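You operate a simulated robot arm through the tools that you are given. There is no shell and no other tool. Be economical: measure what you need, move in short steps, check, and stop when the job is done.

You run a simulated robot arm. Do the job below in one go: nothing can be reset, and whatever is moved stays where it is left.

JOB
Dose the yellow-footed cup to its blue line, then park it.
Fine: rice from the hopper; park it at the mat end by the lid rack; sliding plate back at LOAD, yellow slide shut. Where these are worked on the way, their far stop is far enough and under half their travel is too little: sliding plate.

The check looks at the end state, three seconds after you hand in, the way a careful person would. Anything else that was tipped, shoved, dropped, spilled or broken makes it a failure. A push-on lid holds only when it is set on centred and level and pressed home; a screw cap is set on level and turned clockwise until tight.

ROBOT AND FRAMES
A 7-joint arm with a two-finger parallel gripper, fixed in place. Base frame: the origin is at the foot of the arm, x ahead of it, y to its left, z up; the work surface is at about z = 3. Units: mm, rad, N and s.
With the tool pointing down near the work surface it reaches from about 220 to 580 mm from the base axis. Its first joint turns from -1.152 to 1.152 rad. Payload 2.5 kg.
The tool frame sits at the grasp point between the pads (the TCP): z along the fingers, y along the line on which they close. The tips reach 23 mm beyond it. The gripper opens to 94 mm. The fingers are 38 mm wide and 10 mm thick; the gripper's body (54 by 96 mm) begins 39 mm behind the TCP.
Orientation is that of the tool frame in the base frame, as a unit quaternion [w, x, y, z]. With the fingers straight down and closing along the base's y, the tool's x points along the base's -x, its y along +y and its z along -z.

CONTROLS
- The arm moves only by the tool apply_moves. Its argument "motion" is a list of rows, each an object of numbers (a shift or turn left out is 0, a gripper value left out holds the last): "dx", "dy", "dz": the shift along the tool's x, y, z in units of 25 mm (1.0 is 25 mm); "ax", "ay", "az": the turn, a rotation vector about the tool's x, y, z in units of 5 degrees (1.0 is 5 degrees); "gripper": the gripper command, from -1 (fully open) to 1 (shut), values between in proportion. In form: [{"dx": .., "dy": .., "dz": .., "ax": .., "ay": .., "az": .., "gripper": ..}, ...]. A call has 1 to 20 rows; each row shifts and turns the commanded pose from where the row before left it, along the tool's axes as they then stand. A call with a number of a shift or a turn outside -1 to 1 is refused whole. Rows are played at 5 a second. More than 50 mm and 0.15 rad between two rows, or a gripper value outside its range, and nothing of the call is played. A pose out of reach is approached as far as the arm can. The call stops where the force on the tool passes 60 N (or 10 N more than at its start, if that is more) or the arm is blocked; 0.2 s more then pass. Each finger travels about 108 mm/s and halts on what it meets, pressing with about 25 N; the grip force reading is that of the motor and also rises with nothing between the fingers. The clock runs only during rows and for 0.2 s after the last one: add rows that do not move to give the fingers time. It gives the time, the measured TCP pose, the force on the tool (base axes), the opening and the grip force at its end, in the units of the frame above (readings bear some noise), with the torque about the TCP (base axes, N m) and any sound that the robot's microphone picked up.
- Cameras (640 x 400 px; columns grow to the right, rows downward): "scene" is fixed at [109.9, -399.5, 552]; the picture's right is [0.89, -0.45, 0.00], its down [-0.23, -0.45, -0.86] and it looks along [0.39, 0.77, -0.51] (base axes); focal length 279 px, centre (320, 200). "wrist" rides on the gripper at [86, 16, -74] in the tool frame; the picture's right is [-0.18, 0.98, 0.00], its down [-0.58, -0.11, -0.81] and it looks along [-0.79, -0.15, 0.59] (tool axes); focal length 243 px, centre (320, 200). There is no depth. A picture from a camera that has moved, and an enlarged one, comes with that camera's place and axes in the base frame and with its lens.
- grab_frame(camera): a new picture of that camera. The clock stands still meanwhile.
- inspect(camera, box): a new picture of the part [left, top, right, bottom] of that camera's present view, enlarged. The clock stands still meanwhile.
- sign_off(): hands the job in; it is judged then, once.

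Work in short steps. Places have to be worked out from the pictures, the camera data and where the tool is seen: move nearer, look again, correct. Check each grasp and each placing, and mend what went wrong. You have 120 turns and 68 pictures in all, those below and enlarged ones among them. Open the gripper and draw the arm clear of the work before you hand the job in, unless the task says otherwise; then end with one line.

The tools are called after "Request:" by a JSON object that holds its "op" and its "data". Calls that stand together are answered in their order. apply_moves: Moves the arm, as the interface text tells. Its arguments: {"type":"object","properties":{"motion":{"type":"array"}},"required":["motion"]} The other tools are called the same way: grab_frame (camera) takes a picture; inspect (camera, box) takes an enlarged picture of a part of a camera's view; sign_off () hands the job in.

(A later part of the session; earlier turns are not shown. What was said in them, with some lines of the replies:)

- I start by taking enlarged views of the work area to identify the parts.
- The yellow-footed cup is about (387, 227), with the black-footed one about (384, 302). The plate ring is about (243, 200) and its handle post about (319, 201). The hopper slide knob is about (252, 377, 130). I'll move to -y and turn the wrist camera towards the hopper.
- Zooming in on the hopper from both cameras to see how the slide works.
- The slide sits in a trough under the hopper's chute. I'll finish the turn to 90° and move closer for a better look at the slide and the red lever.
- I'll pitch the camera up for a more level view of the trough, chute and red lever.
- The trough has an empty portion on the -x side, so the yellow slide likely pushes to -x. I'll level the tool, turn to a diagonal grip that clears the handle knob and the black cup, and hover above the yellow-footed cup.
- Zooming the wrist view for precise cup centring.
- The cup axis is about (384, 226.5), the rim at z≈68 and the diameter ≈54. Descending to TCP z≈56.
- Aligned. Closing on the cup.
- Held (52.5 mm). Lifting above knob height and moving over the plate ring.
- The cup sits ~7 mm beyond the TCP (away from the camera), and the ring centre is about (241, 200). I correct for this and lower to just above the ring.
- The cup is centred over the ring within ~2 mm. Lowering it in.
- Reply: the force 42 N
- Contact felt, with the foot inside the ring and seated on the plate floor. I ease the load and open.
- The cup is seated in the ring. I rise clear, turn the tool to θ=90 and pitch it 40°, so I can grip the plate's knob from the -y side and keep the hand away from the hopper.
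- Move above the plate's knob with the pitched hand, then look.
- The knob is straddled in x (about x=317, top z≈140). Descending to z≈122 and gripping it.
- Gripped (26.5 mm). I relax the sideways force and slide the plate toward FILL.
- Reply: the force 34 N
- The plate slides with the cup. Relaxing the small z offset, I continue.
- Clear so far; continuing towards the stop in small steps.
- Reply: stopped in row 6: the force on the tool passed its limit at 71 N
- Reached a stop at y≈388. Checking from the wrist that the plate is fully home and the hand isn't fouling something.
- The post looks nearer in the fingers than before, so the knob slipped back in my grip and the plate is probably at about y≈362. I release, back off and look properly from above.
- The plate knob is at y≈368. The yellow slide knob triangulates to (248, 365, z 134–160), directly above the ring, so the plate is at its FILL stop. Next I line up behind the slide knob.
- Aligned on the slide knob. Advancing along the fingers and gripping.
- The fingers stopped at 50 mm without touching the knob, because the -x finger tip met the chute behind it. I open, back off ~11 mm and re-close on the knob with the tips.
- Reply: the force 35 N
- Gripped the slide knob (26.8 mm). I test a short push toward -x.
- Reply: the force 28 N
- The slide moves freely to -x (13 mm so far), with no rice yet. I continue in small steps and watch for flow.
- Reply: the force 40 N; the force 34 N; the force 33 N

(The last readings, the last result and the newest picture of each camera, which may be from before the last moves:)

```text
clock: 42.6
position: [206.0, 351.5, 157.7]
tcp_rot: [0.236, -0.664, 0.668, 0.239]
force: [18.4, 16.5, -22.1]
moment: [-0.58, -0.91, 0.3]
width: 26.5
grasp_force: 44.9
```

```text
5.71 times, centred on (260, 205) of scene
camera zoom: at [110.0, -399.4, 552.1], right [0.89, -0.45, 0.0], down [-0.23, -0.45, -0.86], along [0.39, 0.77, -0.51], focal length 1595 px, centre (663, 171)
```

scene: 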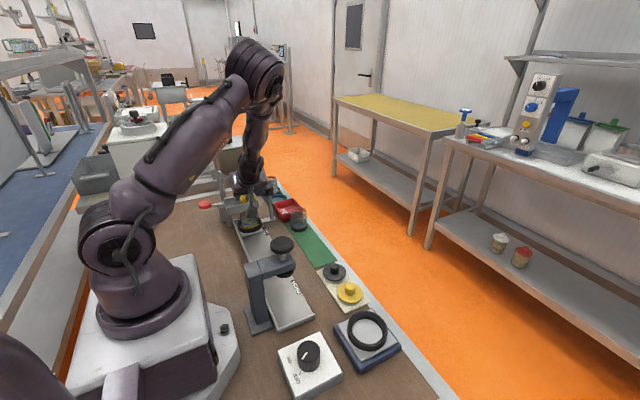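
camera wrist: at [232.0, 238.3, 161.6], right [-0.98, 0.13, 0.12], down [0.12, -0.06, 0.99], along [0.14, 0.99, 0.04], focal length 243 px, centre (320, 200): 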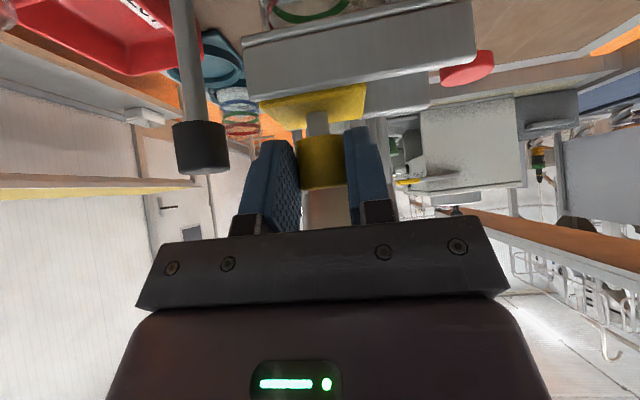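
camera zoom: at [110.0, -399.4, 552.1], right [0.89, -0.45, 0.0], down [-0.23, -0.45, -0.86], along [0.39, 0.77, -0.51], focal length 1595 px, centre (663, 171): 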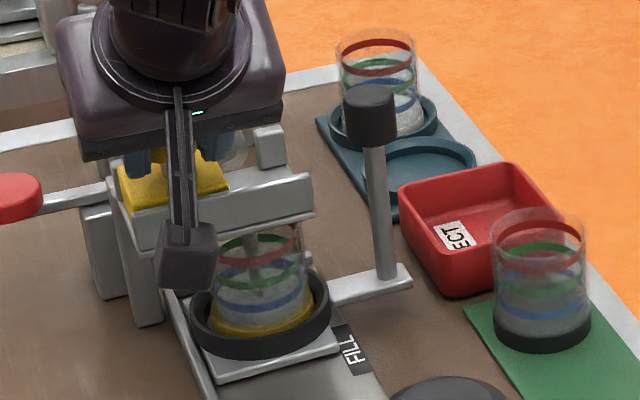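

Rice is flowing with the slide at its -x end. Taking a closer look at the level before time advances.

Request:
{"op": "inspect", "data": {"camera": "scene", "box": [250, 205, 280, 235]}}

```text
13.33 times, centred on (265, 220) of scene
camera zoom: at [110.0, -399.4, 552.1], right [0.89, -0.45, 0.0], down [-0.23, -0.45, -0.86], along [0.39, 0.77, -0.51], focal length 3722 px, centre (1053, -67)
```

zoom: 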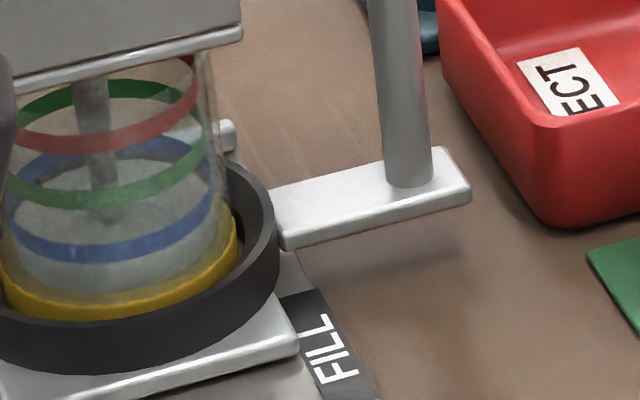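

The level is already near the blue line (roughly several mm below), so I pull the slide back at once and then measure.

Request:
{"op": "apply_moves", "data": {"motion": [{"dy": -1}]}}

Request:
{"op": "inspect", "data": {"camera": "scene", "box": [246, 205, 276, 235]}}

```text
clock: 43.0
position: [227.1, 350.6, 158.9]
tcp_rot: [0.235, -0.665, 0.667, 0.24]
force: [-0.6, 1.6, -8.2]
moment: [0.22, -1.06, -0.3]
width: 26.6
grasp_force: 45.0
```

```text
13.33 times, centred on (261, 220) of scene
camera zoom: at [109.9, -399.5, 552.0], right [0.89, -0.45, 0.0], down [-0.23, -0.45, -0.86], along [0.39, 0.77, -0.51], focal length 3722 px, centre (1107, -67)
```

zoom: 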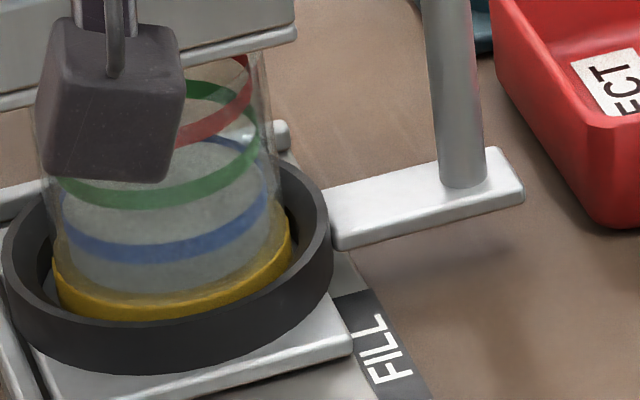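

Flow stopped, with the level about at the blue line. Returning the slide fully to its shut position.

Request:
{"op": "apply_moves", "data": {"motion": [{"dy": -0.4}, {"dy": -0.38}, {"dy": -0.1}, {}]}}

```text
clock: 44.0
position: [245.9, 350.7, 159.3]
tcp_rot: [-0.234, 0.669, -0.664, -0.241]
force: [-33.6, -17.1, 25.6]
moment: [0.51, -0.37, 0.72]
width: 26.7
grasp_force: 44.9
```

Force -34 N at x≈246 matches the original position, so the slide is shut against its stop. I ease off, open and retreat to see the level.

Request:
{"op": "apply_moves", "data": {"motion": [{"gripper": -0.1}, {}, {"dz": -1}, {"dz": -1}, {"dz": -1}, {"dz": -0.5}, {"dy": -1}, {"dy": -1}, {"dy": -0.8}]}}

Request:
{"op": "inspect", "data": {"camera": "scene", "box": [241, 200, 281, 235]}}

Request:
{"op": "inspect", "data": {"camera": "scene", "box": [200, 130, 340, 260]}}

```text
clock: 46.0
position: [323.7, 296.6, 226.6]
tcp_rot: [0.236, -0.666, 0.666, 0.24]
force: [0.3, 0.2, -0.3]
moment: [0.0, -0.02, -0.03]
width: 52.0
grasp_force: 0.1
```

```text
11.43 times, centred on (261, 218) of scene
camera zoom: at [109.9, -399.5, 552.0], right [0.89, -0.45, 0.0], down [-0.23, -0.45, -0.86], along [0.39, 0.77, -0.51], focal length 3190 px, centre (994, 0)
```

zoom: 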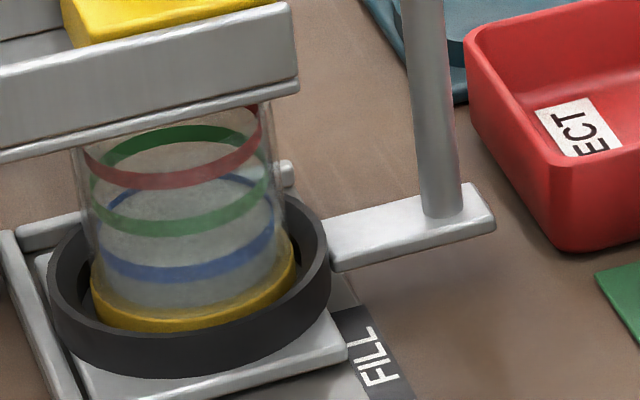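

```text
3.08 times, centred on (270, 195) of scene
camera zoom: at [109.9, -399.5, 552.0], right [0.89, -0.45, 0.0], down [-0.23, -0.45, -0.86], along [0.39, 0.77, -0.51], focal length 859 px, centre (474, 215)
```

zoom: 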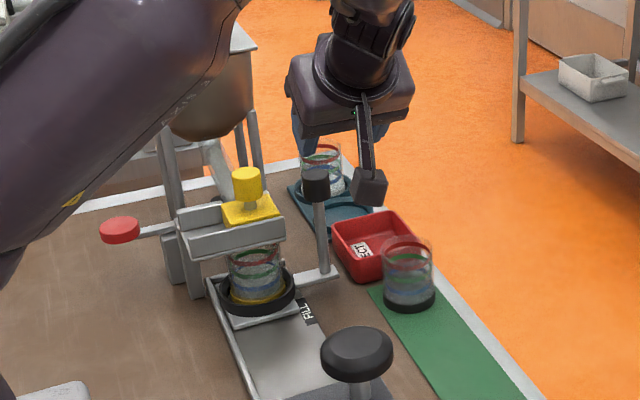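

The level lies within the blue band and the slide is shut. Next I line up behind the plate knob to bring it back.

Request:
{"op": "apply_moves", "data": {"motion": [{"dx": 0.17, "dy": 0.09, "dz": 0.757, "gripper": 0.1}, {"dx": 0.17, "dy": 0.09, "dz": 0.757}, {"dx": 0.17, "dy": 0.09, "dz": 0.757}, {}]}}

Request:
{"op": "grab_frame", "data": {"camera": "wrist"}}

```text
clock: 47.0
position: [316.4, 322.2, 173.7]
tcp_rot: [0.237, -0.665, 0.667, 0.24]
force: [0.0, -0.1, -0.1]
moment: [-0.02, 0.0, -0.01]
width: 42.5
grasp_force: 0.1
```

```text
18 pictures are left
camera wrist: at [300.5, 209.1, 176.0], right [-0.98, 0.14, 0.12], down [0.11, -0.06, 0.99], along [0.15, 0.99, 0.04], focal length 243 px, centre (320, 200)
```

wrist: 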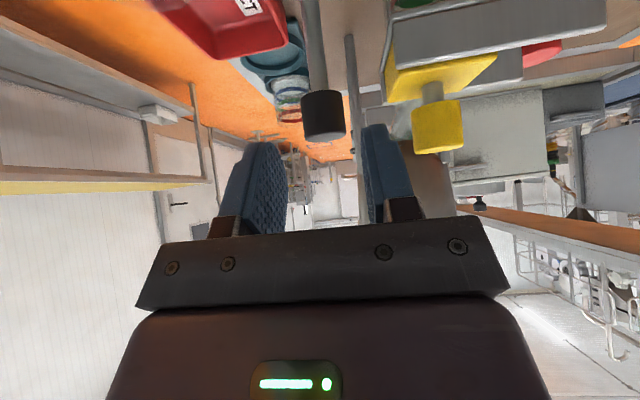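

Aligned at x≈316. Advancing and gripping.

Request:
{"op": "apply_moves", "data": {"motion": [{"dz": 0.9}, {"dz": 0.9}, {"dz": 0.9}, {}, {"gripper": 1}, {}, {}]}}

Request:
{"op": "grab_frame", "data": {"camera": "wrist"}}

```text
clock: 48.6
position: [314.8, 364.8, 123.4]
tcp_rot: [0.237, -0.665, 0.666, 0.24]
force: [2.1, 0.4, -6.2]
moment: [0.71, -1.05, -0.08]
width: 26.4
grasp_force: 44.6
```

```text
17 pictures are left
camera wrist: at [299.8, 251.4, 124.9], right [-0.98, 0.14, 0.12], down [0.11, -0.06, 0.99], along [0.15, 0.99, 0.04], focal length 243 px, centre (320, 200)
```

wrist: 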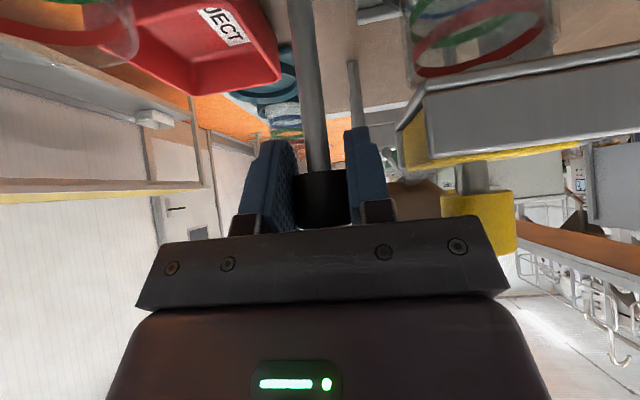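

Same grip geometry as the first one (where TCP y≈201 corresponded to LOAD). Pulling back gently toward LOAD.

Request:
{"op": "apply_moves", "data": {"motion": [{"dx": 0.062, "dz": -0.051}, {"dx": 0.124, "dz": -0.102}, {"dx": 0.247, "dz": -0.203}, {"dx": 0.247, "dz": -0.203}, {"dx": 0.247, "dz": -0.203}, {"dx": 0.247, "dz": -0.203}, {"dx": 0.247, "dz": -0.203}, {"dx": 0.247, "dz": -0.203}, {"dx": 0.247, "dz": -0.203}, {"dx": 0.247, "dz": -0.203}, {"dx": 0.247, "dz": -0.203}, {"dx": 0.247, "dz": -0.203}]}}

```text
clock: 51.2
position: [314.4, 278.2, 123.4]
tcp_rot: [0.237, -0.665, 0.667, 0.239]
force: [9.7, 0.7, -2.5]
moment: [0.68, -0.9, 0.01]
width: 26.7
grasp_force: 44.4
```

Request:
{"op": "apply_moves", "data": {"motion": [{"dx": 0.247, "dz": -0.203}, {"dx": 0.247, "dz": -0.203}, {"dx": 0.247, "dz": -0.203}, {"dx": 0.247, "dz": -0.203}, {"dx": 0.247, "dz": -0.203}, {"dx": 0.247, "dz": -0.203}, {"dx": 0.247, "dz": -0.203}, {"dx": 0.185, "dz": -0.152}, {"dx": 0.124, "dz": -0.102}, {"dx": 0.062, "dz": -0.051}, {}]}}

Request:
{"op": "inspect", "data": {"camera": "scene", "box": [220, 160, 380, 270]}}

```text
clock: 53.6
position: [315.4, 210.6, 122.6]
tcp_rot: [0.237, -0.665, 0.667, 0.239]
force: [15.1, 0.1, -10.3]
moment: [-1.26, -0.73, -0.15]
width: 26.6
grasp_force: 44.8
```

```text
3.64 times, centred on (300, 215) of scene
camera zoom: at [109.9, -399.5, 552.0], right [0.89, -0.45, 0.0], down [-0.23, -0.45, -0.86], along [0.39, 0.77, -0.51], focal length 1015 px, centre (393, 146)
```

zoom: 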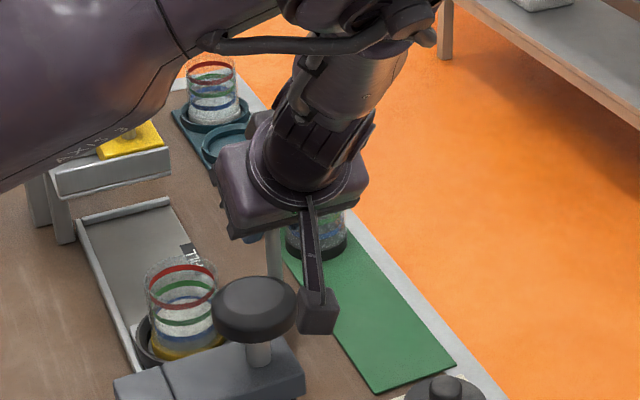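

About 9 mm remain to LOAD; a final short pull.

Request:
{"op": "apply_moves", "data": {"motion": [{"dx": 0.15, "dz": -0.123}, {"dx": 0.134, "dz": -0.111}, {}]}}

Request:
{"op": "grab_frame", "data": {"camera": "wrist"}}

```text
clock: 54.4
position: [315.4, 201.6, 122.8]
tcp_rot: [0.237, -0.665, 0.667, 0.24]
force: [10.1, -2.2, -7.9]
moment: [-0.32, -1.17, -0.2]
width: 26.5
grasp_force: 44.7
```

```text
15 pictures are left
camera wrist: at [299.8, 87.9, 125.0], right [-0.98, 0.14, 0.12], down [0.11, -0.06, 0.99], along [0.15, 0.99, 0.04], focal length 243 px, centre (320, 200)
```

wrist: 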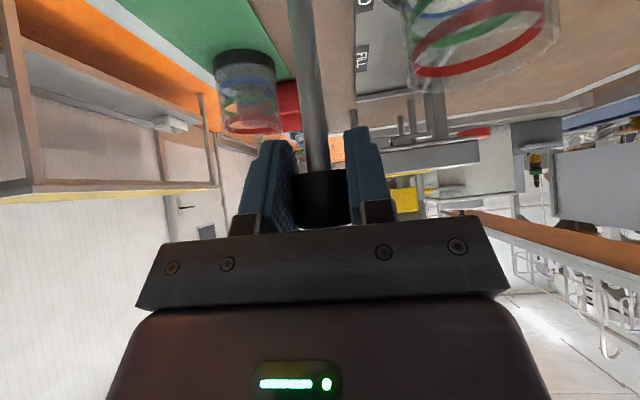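

The cup looks slightly further than before, so the plate may still be short of LOAD. I release, rise to the same pose as my earlier reference picture (TCP 316.8, 201.9, 189.4) and compare.

Request:
{"op": "apply_moves", "data": {"motion": [{"gripper": -0.4}, {}, {"dx": -0.566, "dz": -0.69, "dy": -0.02}, {"dx": -0.566, "dz": -0.69, "dy": -0.02}, {"dx": -0.566, "dz": -0.69, "dy": -0.02}, {}]}}

Request:
{"op": "grab_frame", "data": {"camera": "wrist"}}

Request:
{"op": "inspect", "data": {"camera": "scene", "box": [220, 160, 380, 270]}}

```text
clock: 55.8
position: [315.0, 200.9, 190.0]
tcp_rot: [0.236, -0.665, 0.666, 0.24]
force: [0.1, 0.2, 0.4]
moment: [0.01, 0.03, -0.01]
width: 65.9
grasp_force: 0.1
```

```text
14 pictures are left
camera wrist: at [300.6, 87.6, 192.0], right [-0.98, 0.14, 0.12], down [0.11, -0.06, 0.99], along [0.15, 0.99, 0.04], focal length 243 px, centre (320, 200)
```

wrist: 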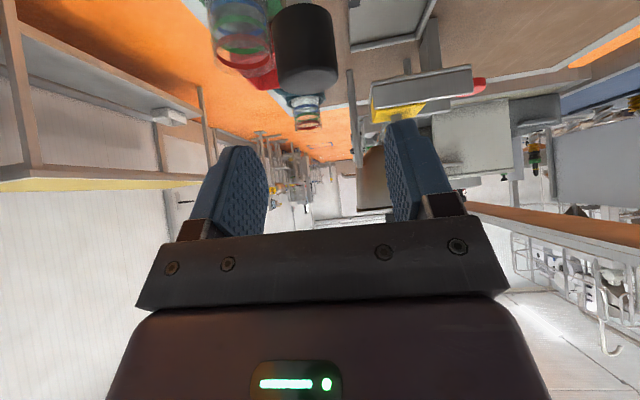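

```text
3.64 times, centred on (300, 215) of scene
camera zoom: at [109.9, -399.5, 552.0], right [0.89, -0.45, 0.0], down [-0.23, -0.45, -0.86], along [0.39, 0.77, -0.51], focal length 1015 px, centre (393, 146)
```

zoom: 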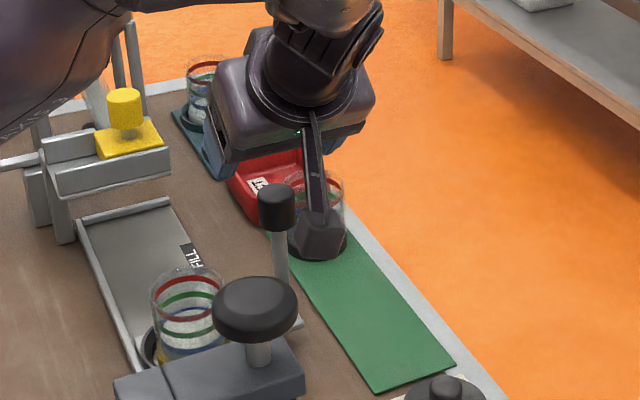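

In the scene view the knob and bar sit at the same pixels as at the start, so the plate is back at LOAD. I level the hand, turn to the diagonal grip and hover over the cup.

Request:
{"op": "apply_moves", "data": {"motion": [{"ay": 1, "gripper": -0.57}, {"ay": 1}, {"ay": 1}, {"ay": 1}, {"ay": 1}, {"ay": 1}, {"ay": 1}, {"ay": 0.88}, {"az": 1}, {"az": 1}, {"az": 1}, {"az": 1}, {"az": 1}, {"az": 1}, {"dx": 0.547, "dy": 0.84}, {"dx": 0.547, "dy": 0.84}, {"dx": 0.547, "dy": 0.84}, {}]}}

Request:
{"op": "inspect", "data": {"camera": "wrist", "box": [240, 0, 400, 100]}}

```text
clock: 59.6
position: [239.5, 196.7, 189.2]
tcp_rot: [-0.003, -0.5, 0.866, 0.001]
force: [0.0, 0.8, 0.4]
moment: [-0.01, 0.02, 0.05]
width: 73.8
grasp_force: 0.1
```

```text
4.00 times, centred on (320, 50) of wrist
camera zoom: at [184.3, 131.1, 263.1], right [-0.76, 0.65, 0.0], down [0.39, 0.45, 0.8], along [0.52, 0.61, -0.59], focal length 970 px, centre (320, 800)
```

zoom: 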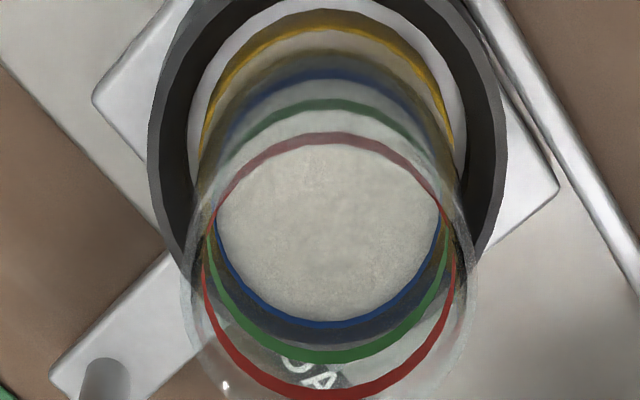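

The rice surface sits at the blue line. The cup centre is about (242, 205), shifted slightly in the ring, so I centre on it, descend and grip.

Request:
{"op": "apply_moves", "data": {"motion": [{"dx": -0.3, "dy": 0.05}, {"dz": 0.95}, {"dz": 0.95}, {"dz": 0.95}, {"dz": 0.95}, {"dz": 0.9}, {}]}}

Request:
{"op": "grab_frame", "data": {"camera": "wrist"}}

```text
clock: 61.2
position: [243.7, 204.3, 74.6]
tcp_rot: [-0.003, -0.5, 0.866, 0.001]
force: [-0.1, -0.2, 0.0]
moment: [-0.01, 0.01, 0.02]
width: 73.7
grasp_force: 0.1
```

```text
11 pictures are left
camera wrist: at [187.4, 137.9, 148.1], right [-0.76, 0.65, 0.0], down [0.39, 0.45, 0.8], along [0.52, 0.61, -0.59], focal length 243 px, centre (320, 200)
```

wrist: 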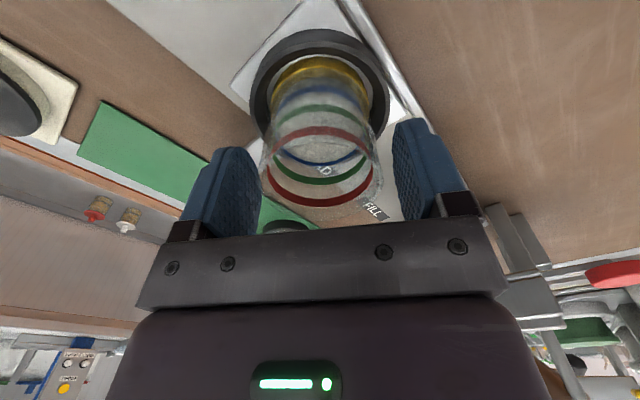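

Request:
{"op": "apply_moves", "data": {"motion": [{"dz": 0.14}, {"gripper": -0.3}, {"gripper": 1}, {}, {}, {}]}}

```text
clock: 62.6
position: [242.9, 204.0, 70.1]
tcp_rot: [-0.002, -0.5, 0.866, 0.002]
force: [0.1, -0.8, 0.0]
moment: [0.0, -0.01, 0.04]
width: 51.2
grasp_force: 24.7
```

Held (51.2 mm). Lifting slowly to clear the knob, then carrying it toward the mat end by the lid rack, about (386, 157).

Request:
{"op": "apply_moves", "data": {"motion": [{"dz": -0.1}, {"dz": -0.2}, {"dz": -0.4}, {"dz": -0.6}, {"dz": -0.6}, {"dz": -0.6}, {"dz": -0.6}, {"dz": -0.6}, {"dz": -0.6}, {"dz": -0.6}, {"dz": -0.5}, {"dz": -0.3}, {"dz": -0.1}, {}]}}

Request:
{"op": "apply_moves", "data": {"motion": [{"dx": -0.04, "dy": -0.15}, {"dx": -0.08, "dy": -0.35}, {"dx": -0.103, "dy": -0.491}, {"dx": -0.103, "dy": -0.491}, {"dx": -0.103, "dy": -0.491}, {"dx": -0.103, "dy": -0.491}, {"dx": -0.103, "dy": -0.491}, {"dx": -0.103, "dy": -0.491}, {"dx": -0.103, "dy": -0.491}, {"dx": -0.103, "dy": -0.491}, {"dx": -0.103, "dy": -0.491}, {"dx": -0.103, "dy": -0.491}, {"dx": -0.08, "dy": -0.35}, {"dx": -0.04, "dy": -0.13}, {}]}}

Request:
{"op": "inspect", "data": {"camera": "wrist", "box": [180, 0, 420, 150]}}

Request:
{"op": "inspect", "data": {"camera": "scene", "box": [220, 170, 400, 300]}}

```text
clock: 65.6
position: [242.9, 204.3, 213.9]
tcp_rot: [-0.003, -0.5, 0.866, 0.002]
force: [0.3, -0.4, -1.3]
moment: [-0.04, 0.03, -0.01]
width: 51.5
grasp_force: 25.2
```

```text
clock: 68.8
position: [387.1, 159.1, 213.0]
tcp_rot: [-0.002, -0.5, 0.866, 0.0]
force: [-0.7, 0.2, -0.4]
moment: [0.0, -0.01, -0.01]
width: 51.3
grasp_force: 24.6
```

```text
2.67 times, centred on (300, 75) of wrist
camera zoom: at [331.9, 92.2, 286.4], right [-0.76, 0.65, 0.0], down [0.39, 0.45, 0.8], along [0.52, 0.61, -0.6], focal length 647 px, centre (373, 533)
```

zoom: 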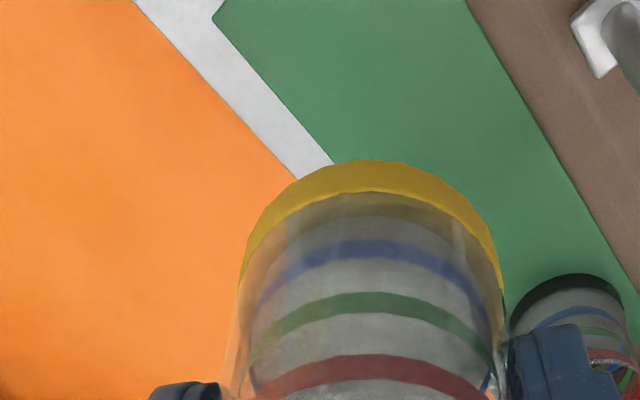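

```text
3.08 times, centred on (310, 235) of scene
camera zoom: at [109.9, -399.5, 552.0], right [0.89, -0.45, 0.0], down [-0.23, -0.45, -0.86], along [0.39, 0.77, -0.51], focal length 859 px, centre (351, 92)
```

zoom: 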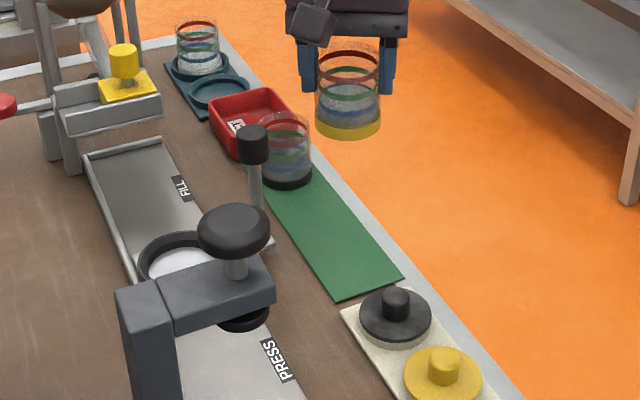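

The mat's end is at y≈112 and it spans x 352–422. I shift 6 mm toward the end and lower the cup.

Request:
{"op": "apply_moves", "data": {"motion": [{"dx": 0.21, "dy": -0.12}, {"dz": 0.2}, {"dz": 0.5}, {"dz": 0.6}, {"dz": 0.6}, {"dz": 0.6}, {"dz": 0.6}, {"dz": 0.6}, {"dz": 0.6}, {"dz": 0.5}, {"dz": 0.4}, {"dz": 0.25}, {"dz": 0.15}, {}]}}

Request:
{"op": "inspect", "data": {"camera": "scene", "box": [260, 190, 380, 290]}}

```text
clock: 71.8
position: [386.8, 153.0, 72.5]
tcp_rot: [-0.003, -0.5, 0.866, 0.001]
force: [-0.5, -0.6, -0.2]
moment: [-0.02, -0.03, 0.01]
width: 51.5
grasp_force: 24.9
```

```text
4.00 times, centred on (320, 240) of scene
camera zoom: at [109.9, -399.5, 552.0], right [0.89, -0.45, 0.0], down [-0.23, -0.45, -0.86], along [0.39, 0.77, -0.51], focal length 1116 px, centre (320, 40)
```

zoom: 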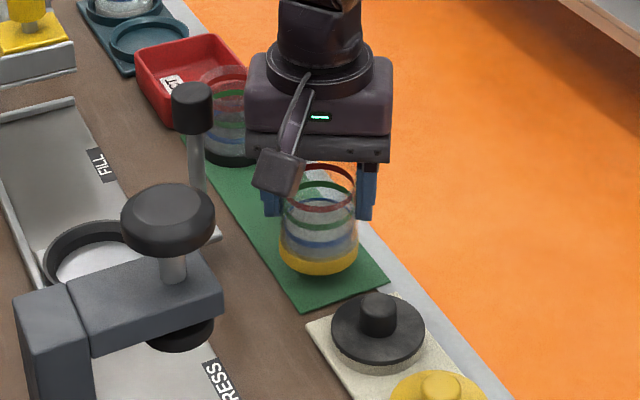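

Over the mat end and clear of everything. I lower in fine steps until contact.

Request:
{"op": "apply_moves", "data": {"motion": [{"dz": 0.16}, {"dz": 0.12}, {"dz": 0.08}, {"dz": 0.08}, {}]}}

```text
clock: 73.0
position: [385.6, 151.9, 61.4]
tcp_rot: [-0.001, -0.5, 0.866, 0.0]
force: [0.7, 0.2, -0.4]
moment: [0.0, -0.02, 0.01]
width: 51.3
grasp_force: 24.8
```

Request:
{"op": "apply_moves", "data": {"motion": [{"dz": 0.06}, {"dz": 0.04}, {}]}}

```text
clock: 73.8
position: [388.3, 152.8, 57.8]
tcp_rot: [-0.003, -0.5, 0.866, 0.002]
force: [-0.2, 0.2, -0.9]
moment: [0.03, 0.0, -0.01]
width: 51.0
grasp_force: 25.3
```

Request:
{"op": "apply_moves", "data": {"motion": [{"dz": 0.05}, {"dz": 0.04}, {}]}}

```text
clock: 74.6
position: [386.7, 152.0, 58.0]
tcp_rot: [-0.004, -0.5, 0.866, 0.002]
force: [-3.2, -0.6, 5.2]
moment: [-0.06, 0.03, -0.04]
width: 51.2
grasp_force: 24.8
```

Light contact (5 N). A touch more, then release.

Request:
{"op": "apply_moves", "data": {"motion": [{"dz": 0.03}, {}, {"gripper": 0}, {"gripper": -0.4}, {}, {}]}}

Request:
{"op": "grab_frame", "data": {"camera": "wrist"}}

```text
clock: 76.0
position: [387.3, 152.8, 55.5]
tcp_rot: [-0.002, -0.5, 0.866, 0.002]
force: [-0.2, 0.4, 0.2]
moment: [-0.03, -0.04, 0.0]
width: 65.9
grasp_force: 0.0
```

```text
7 pictures are left
camera wrist: at [331.3, 86.6, 129.9], right [-0.76, 0.65, 0.0], down [0.39, 0.45, 0.8], along [0.52, 0.61, -0.6], focal length 243 px, centre (320, 200)
```

wrist: 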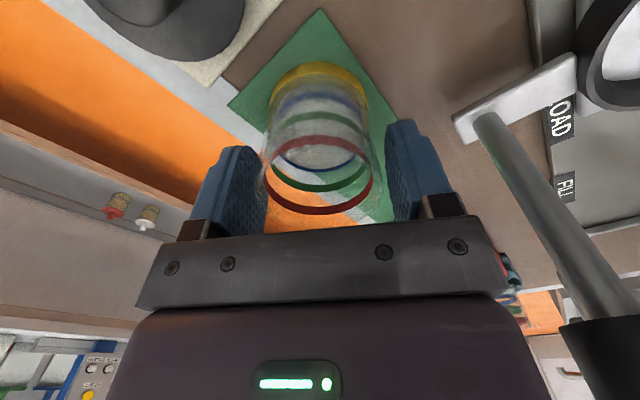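

The cup stands on the mat. I open wider and rise straight up clear, then check the whole scene.

Request:
{"op": "apply_moves", "data": {"motion": [{"gripper": -0.7}, {"dz": -0.3}, {"dz": -0.8}, {"dz": -1}, {"dz": -1}, {"dz": -1}, {"dz": -1}, {"dz": -1}, {"dz": -1}, {"dz": -1}, {}]}}

Request:
{"op": "inspect", "data": {"camera": "scene", "box": [185, 130, 385, 280]}}

Request:
{"op": "inspect", "data": {"camera": "scene", "box": [310, 205, 360, 255]}}

```text
clock: 78.4
position: [389.4, 152.5, 260.1]
tcp_rot: [-0.003, -0.5, 0.866, 0.0]
force: [-0.5, 0.0, 1.1]
moment: [0.0, 0.03, 0.0]
width: 80.1
grasp_force: 0.0
```

```text
2.67 times, centred on (285, 205) of scene
camera zoom: at [109.9, -399.5, 552.0], right [0.89, -0.45, 0.0], down [-0.23, -0.45, -0.86], along [0.39, 0.77, -0.51], focal length 744 px, centre (413, 187)
```

zoom: 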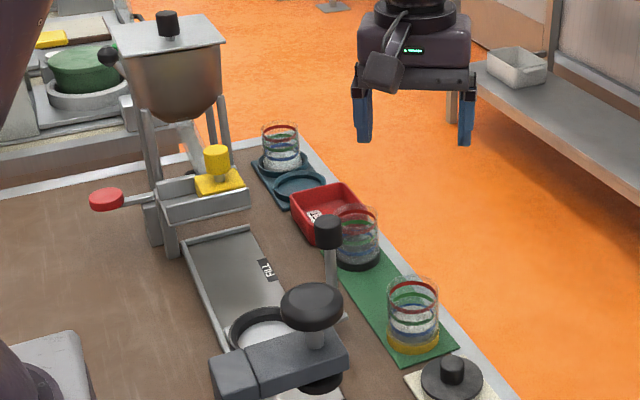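

```text
8.00 times, centred on (335, 230) of scene
camera zoom: at [109.9, -399.5, 552.0], right [0.89, -0.45, 0.0], down [-0.23, -0.45, -0.86], along [0.39, 0.77, -0.51], focal length 2233 px, centre (200, -40)
```

zoom: 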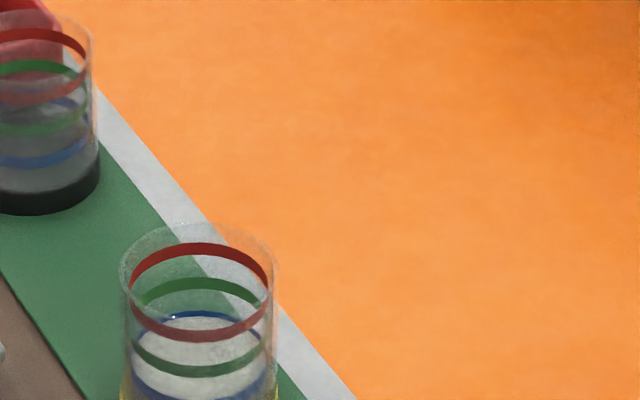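

The cup is upright at the mat end by the lid rack, with rice at the blue line. The plate is at LOAD, the slide is shut and the arm is clear, so I hand in.

Request:
{"op": "sign_off", "data": {}}

```text
The job is handed in.
```

I dosed the yellow-footed cup with rice from the hopper to its blue line and parked it at the mat end by the lid rack; the sliding plate is back at LOAD, the yellow slide is shut, and the pictures show nothing else moved or spilled.
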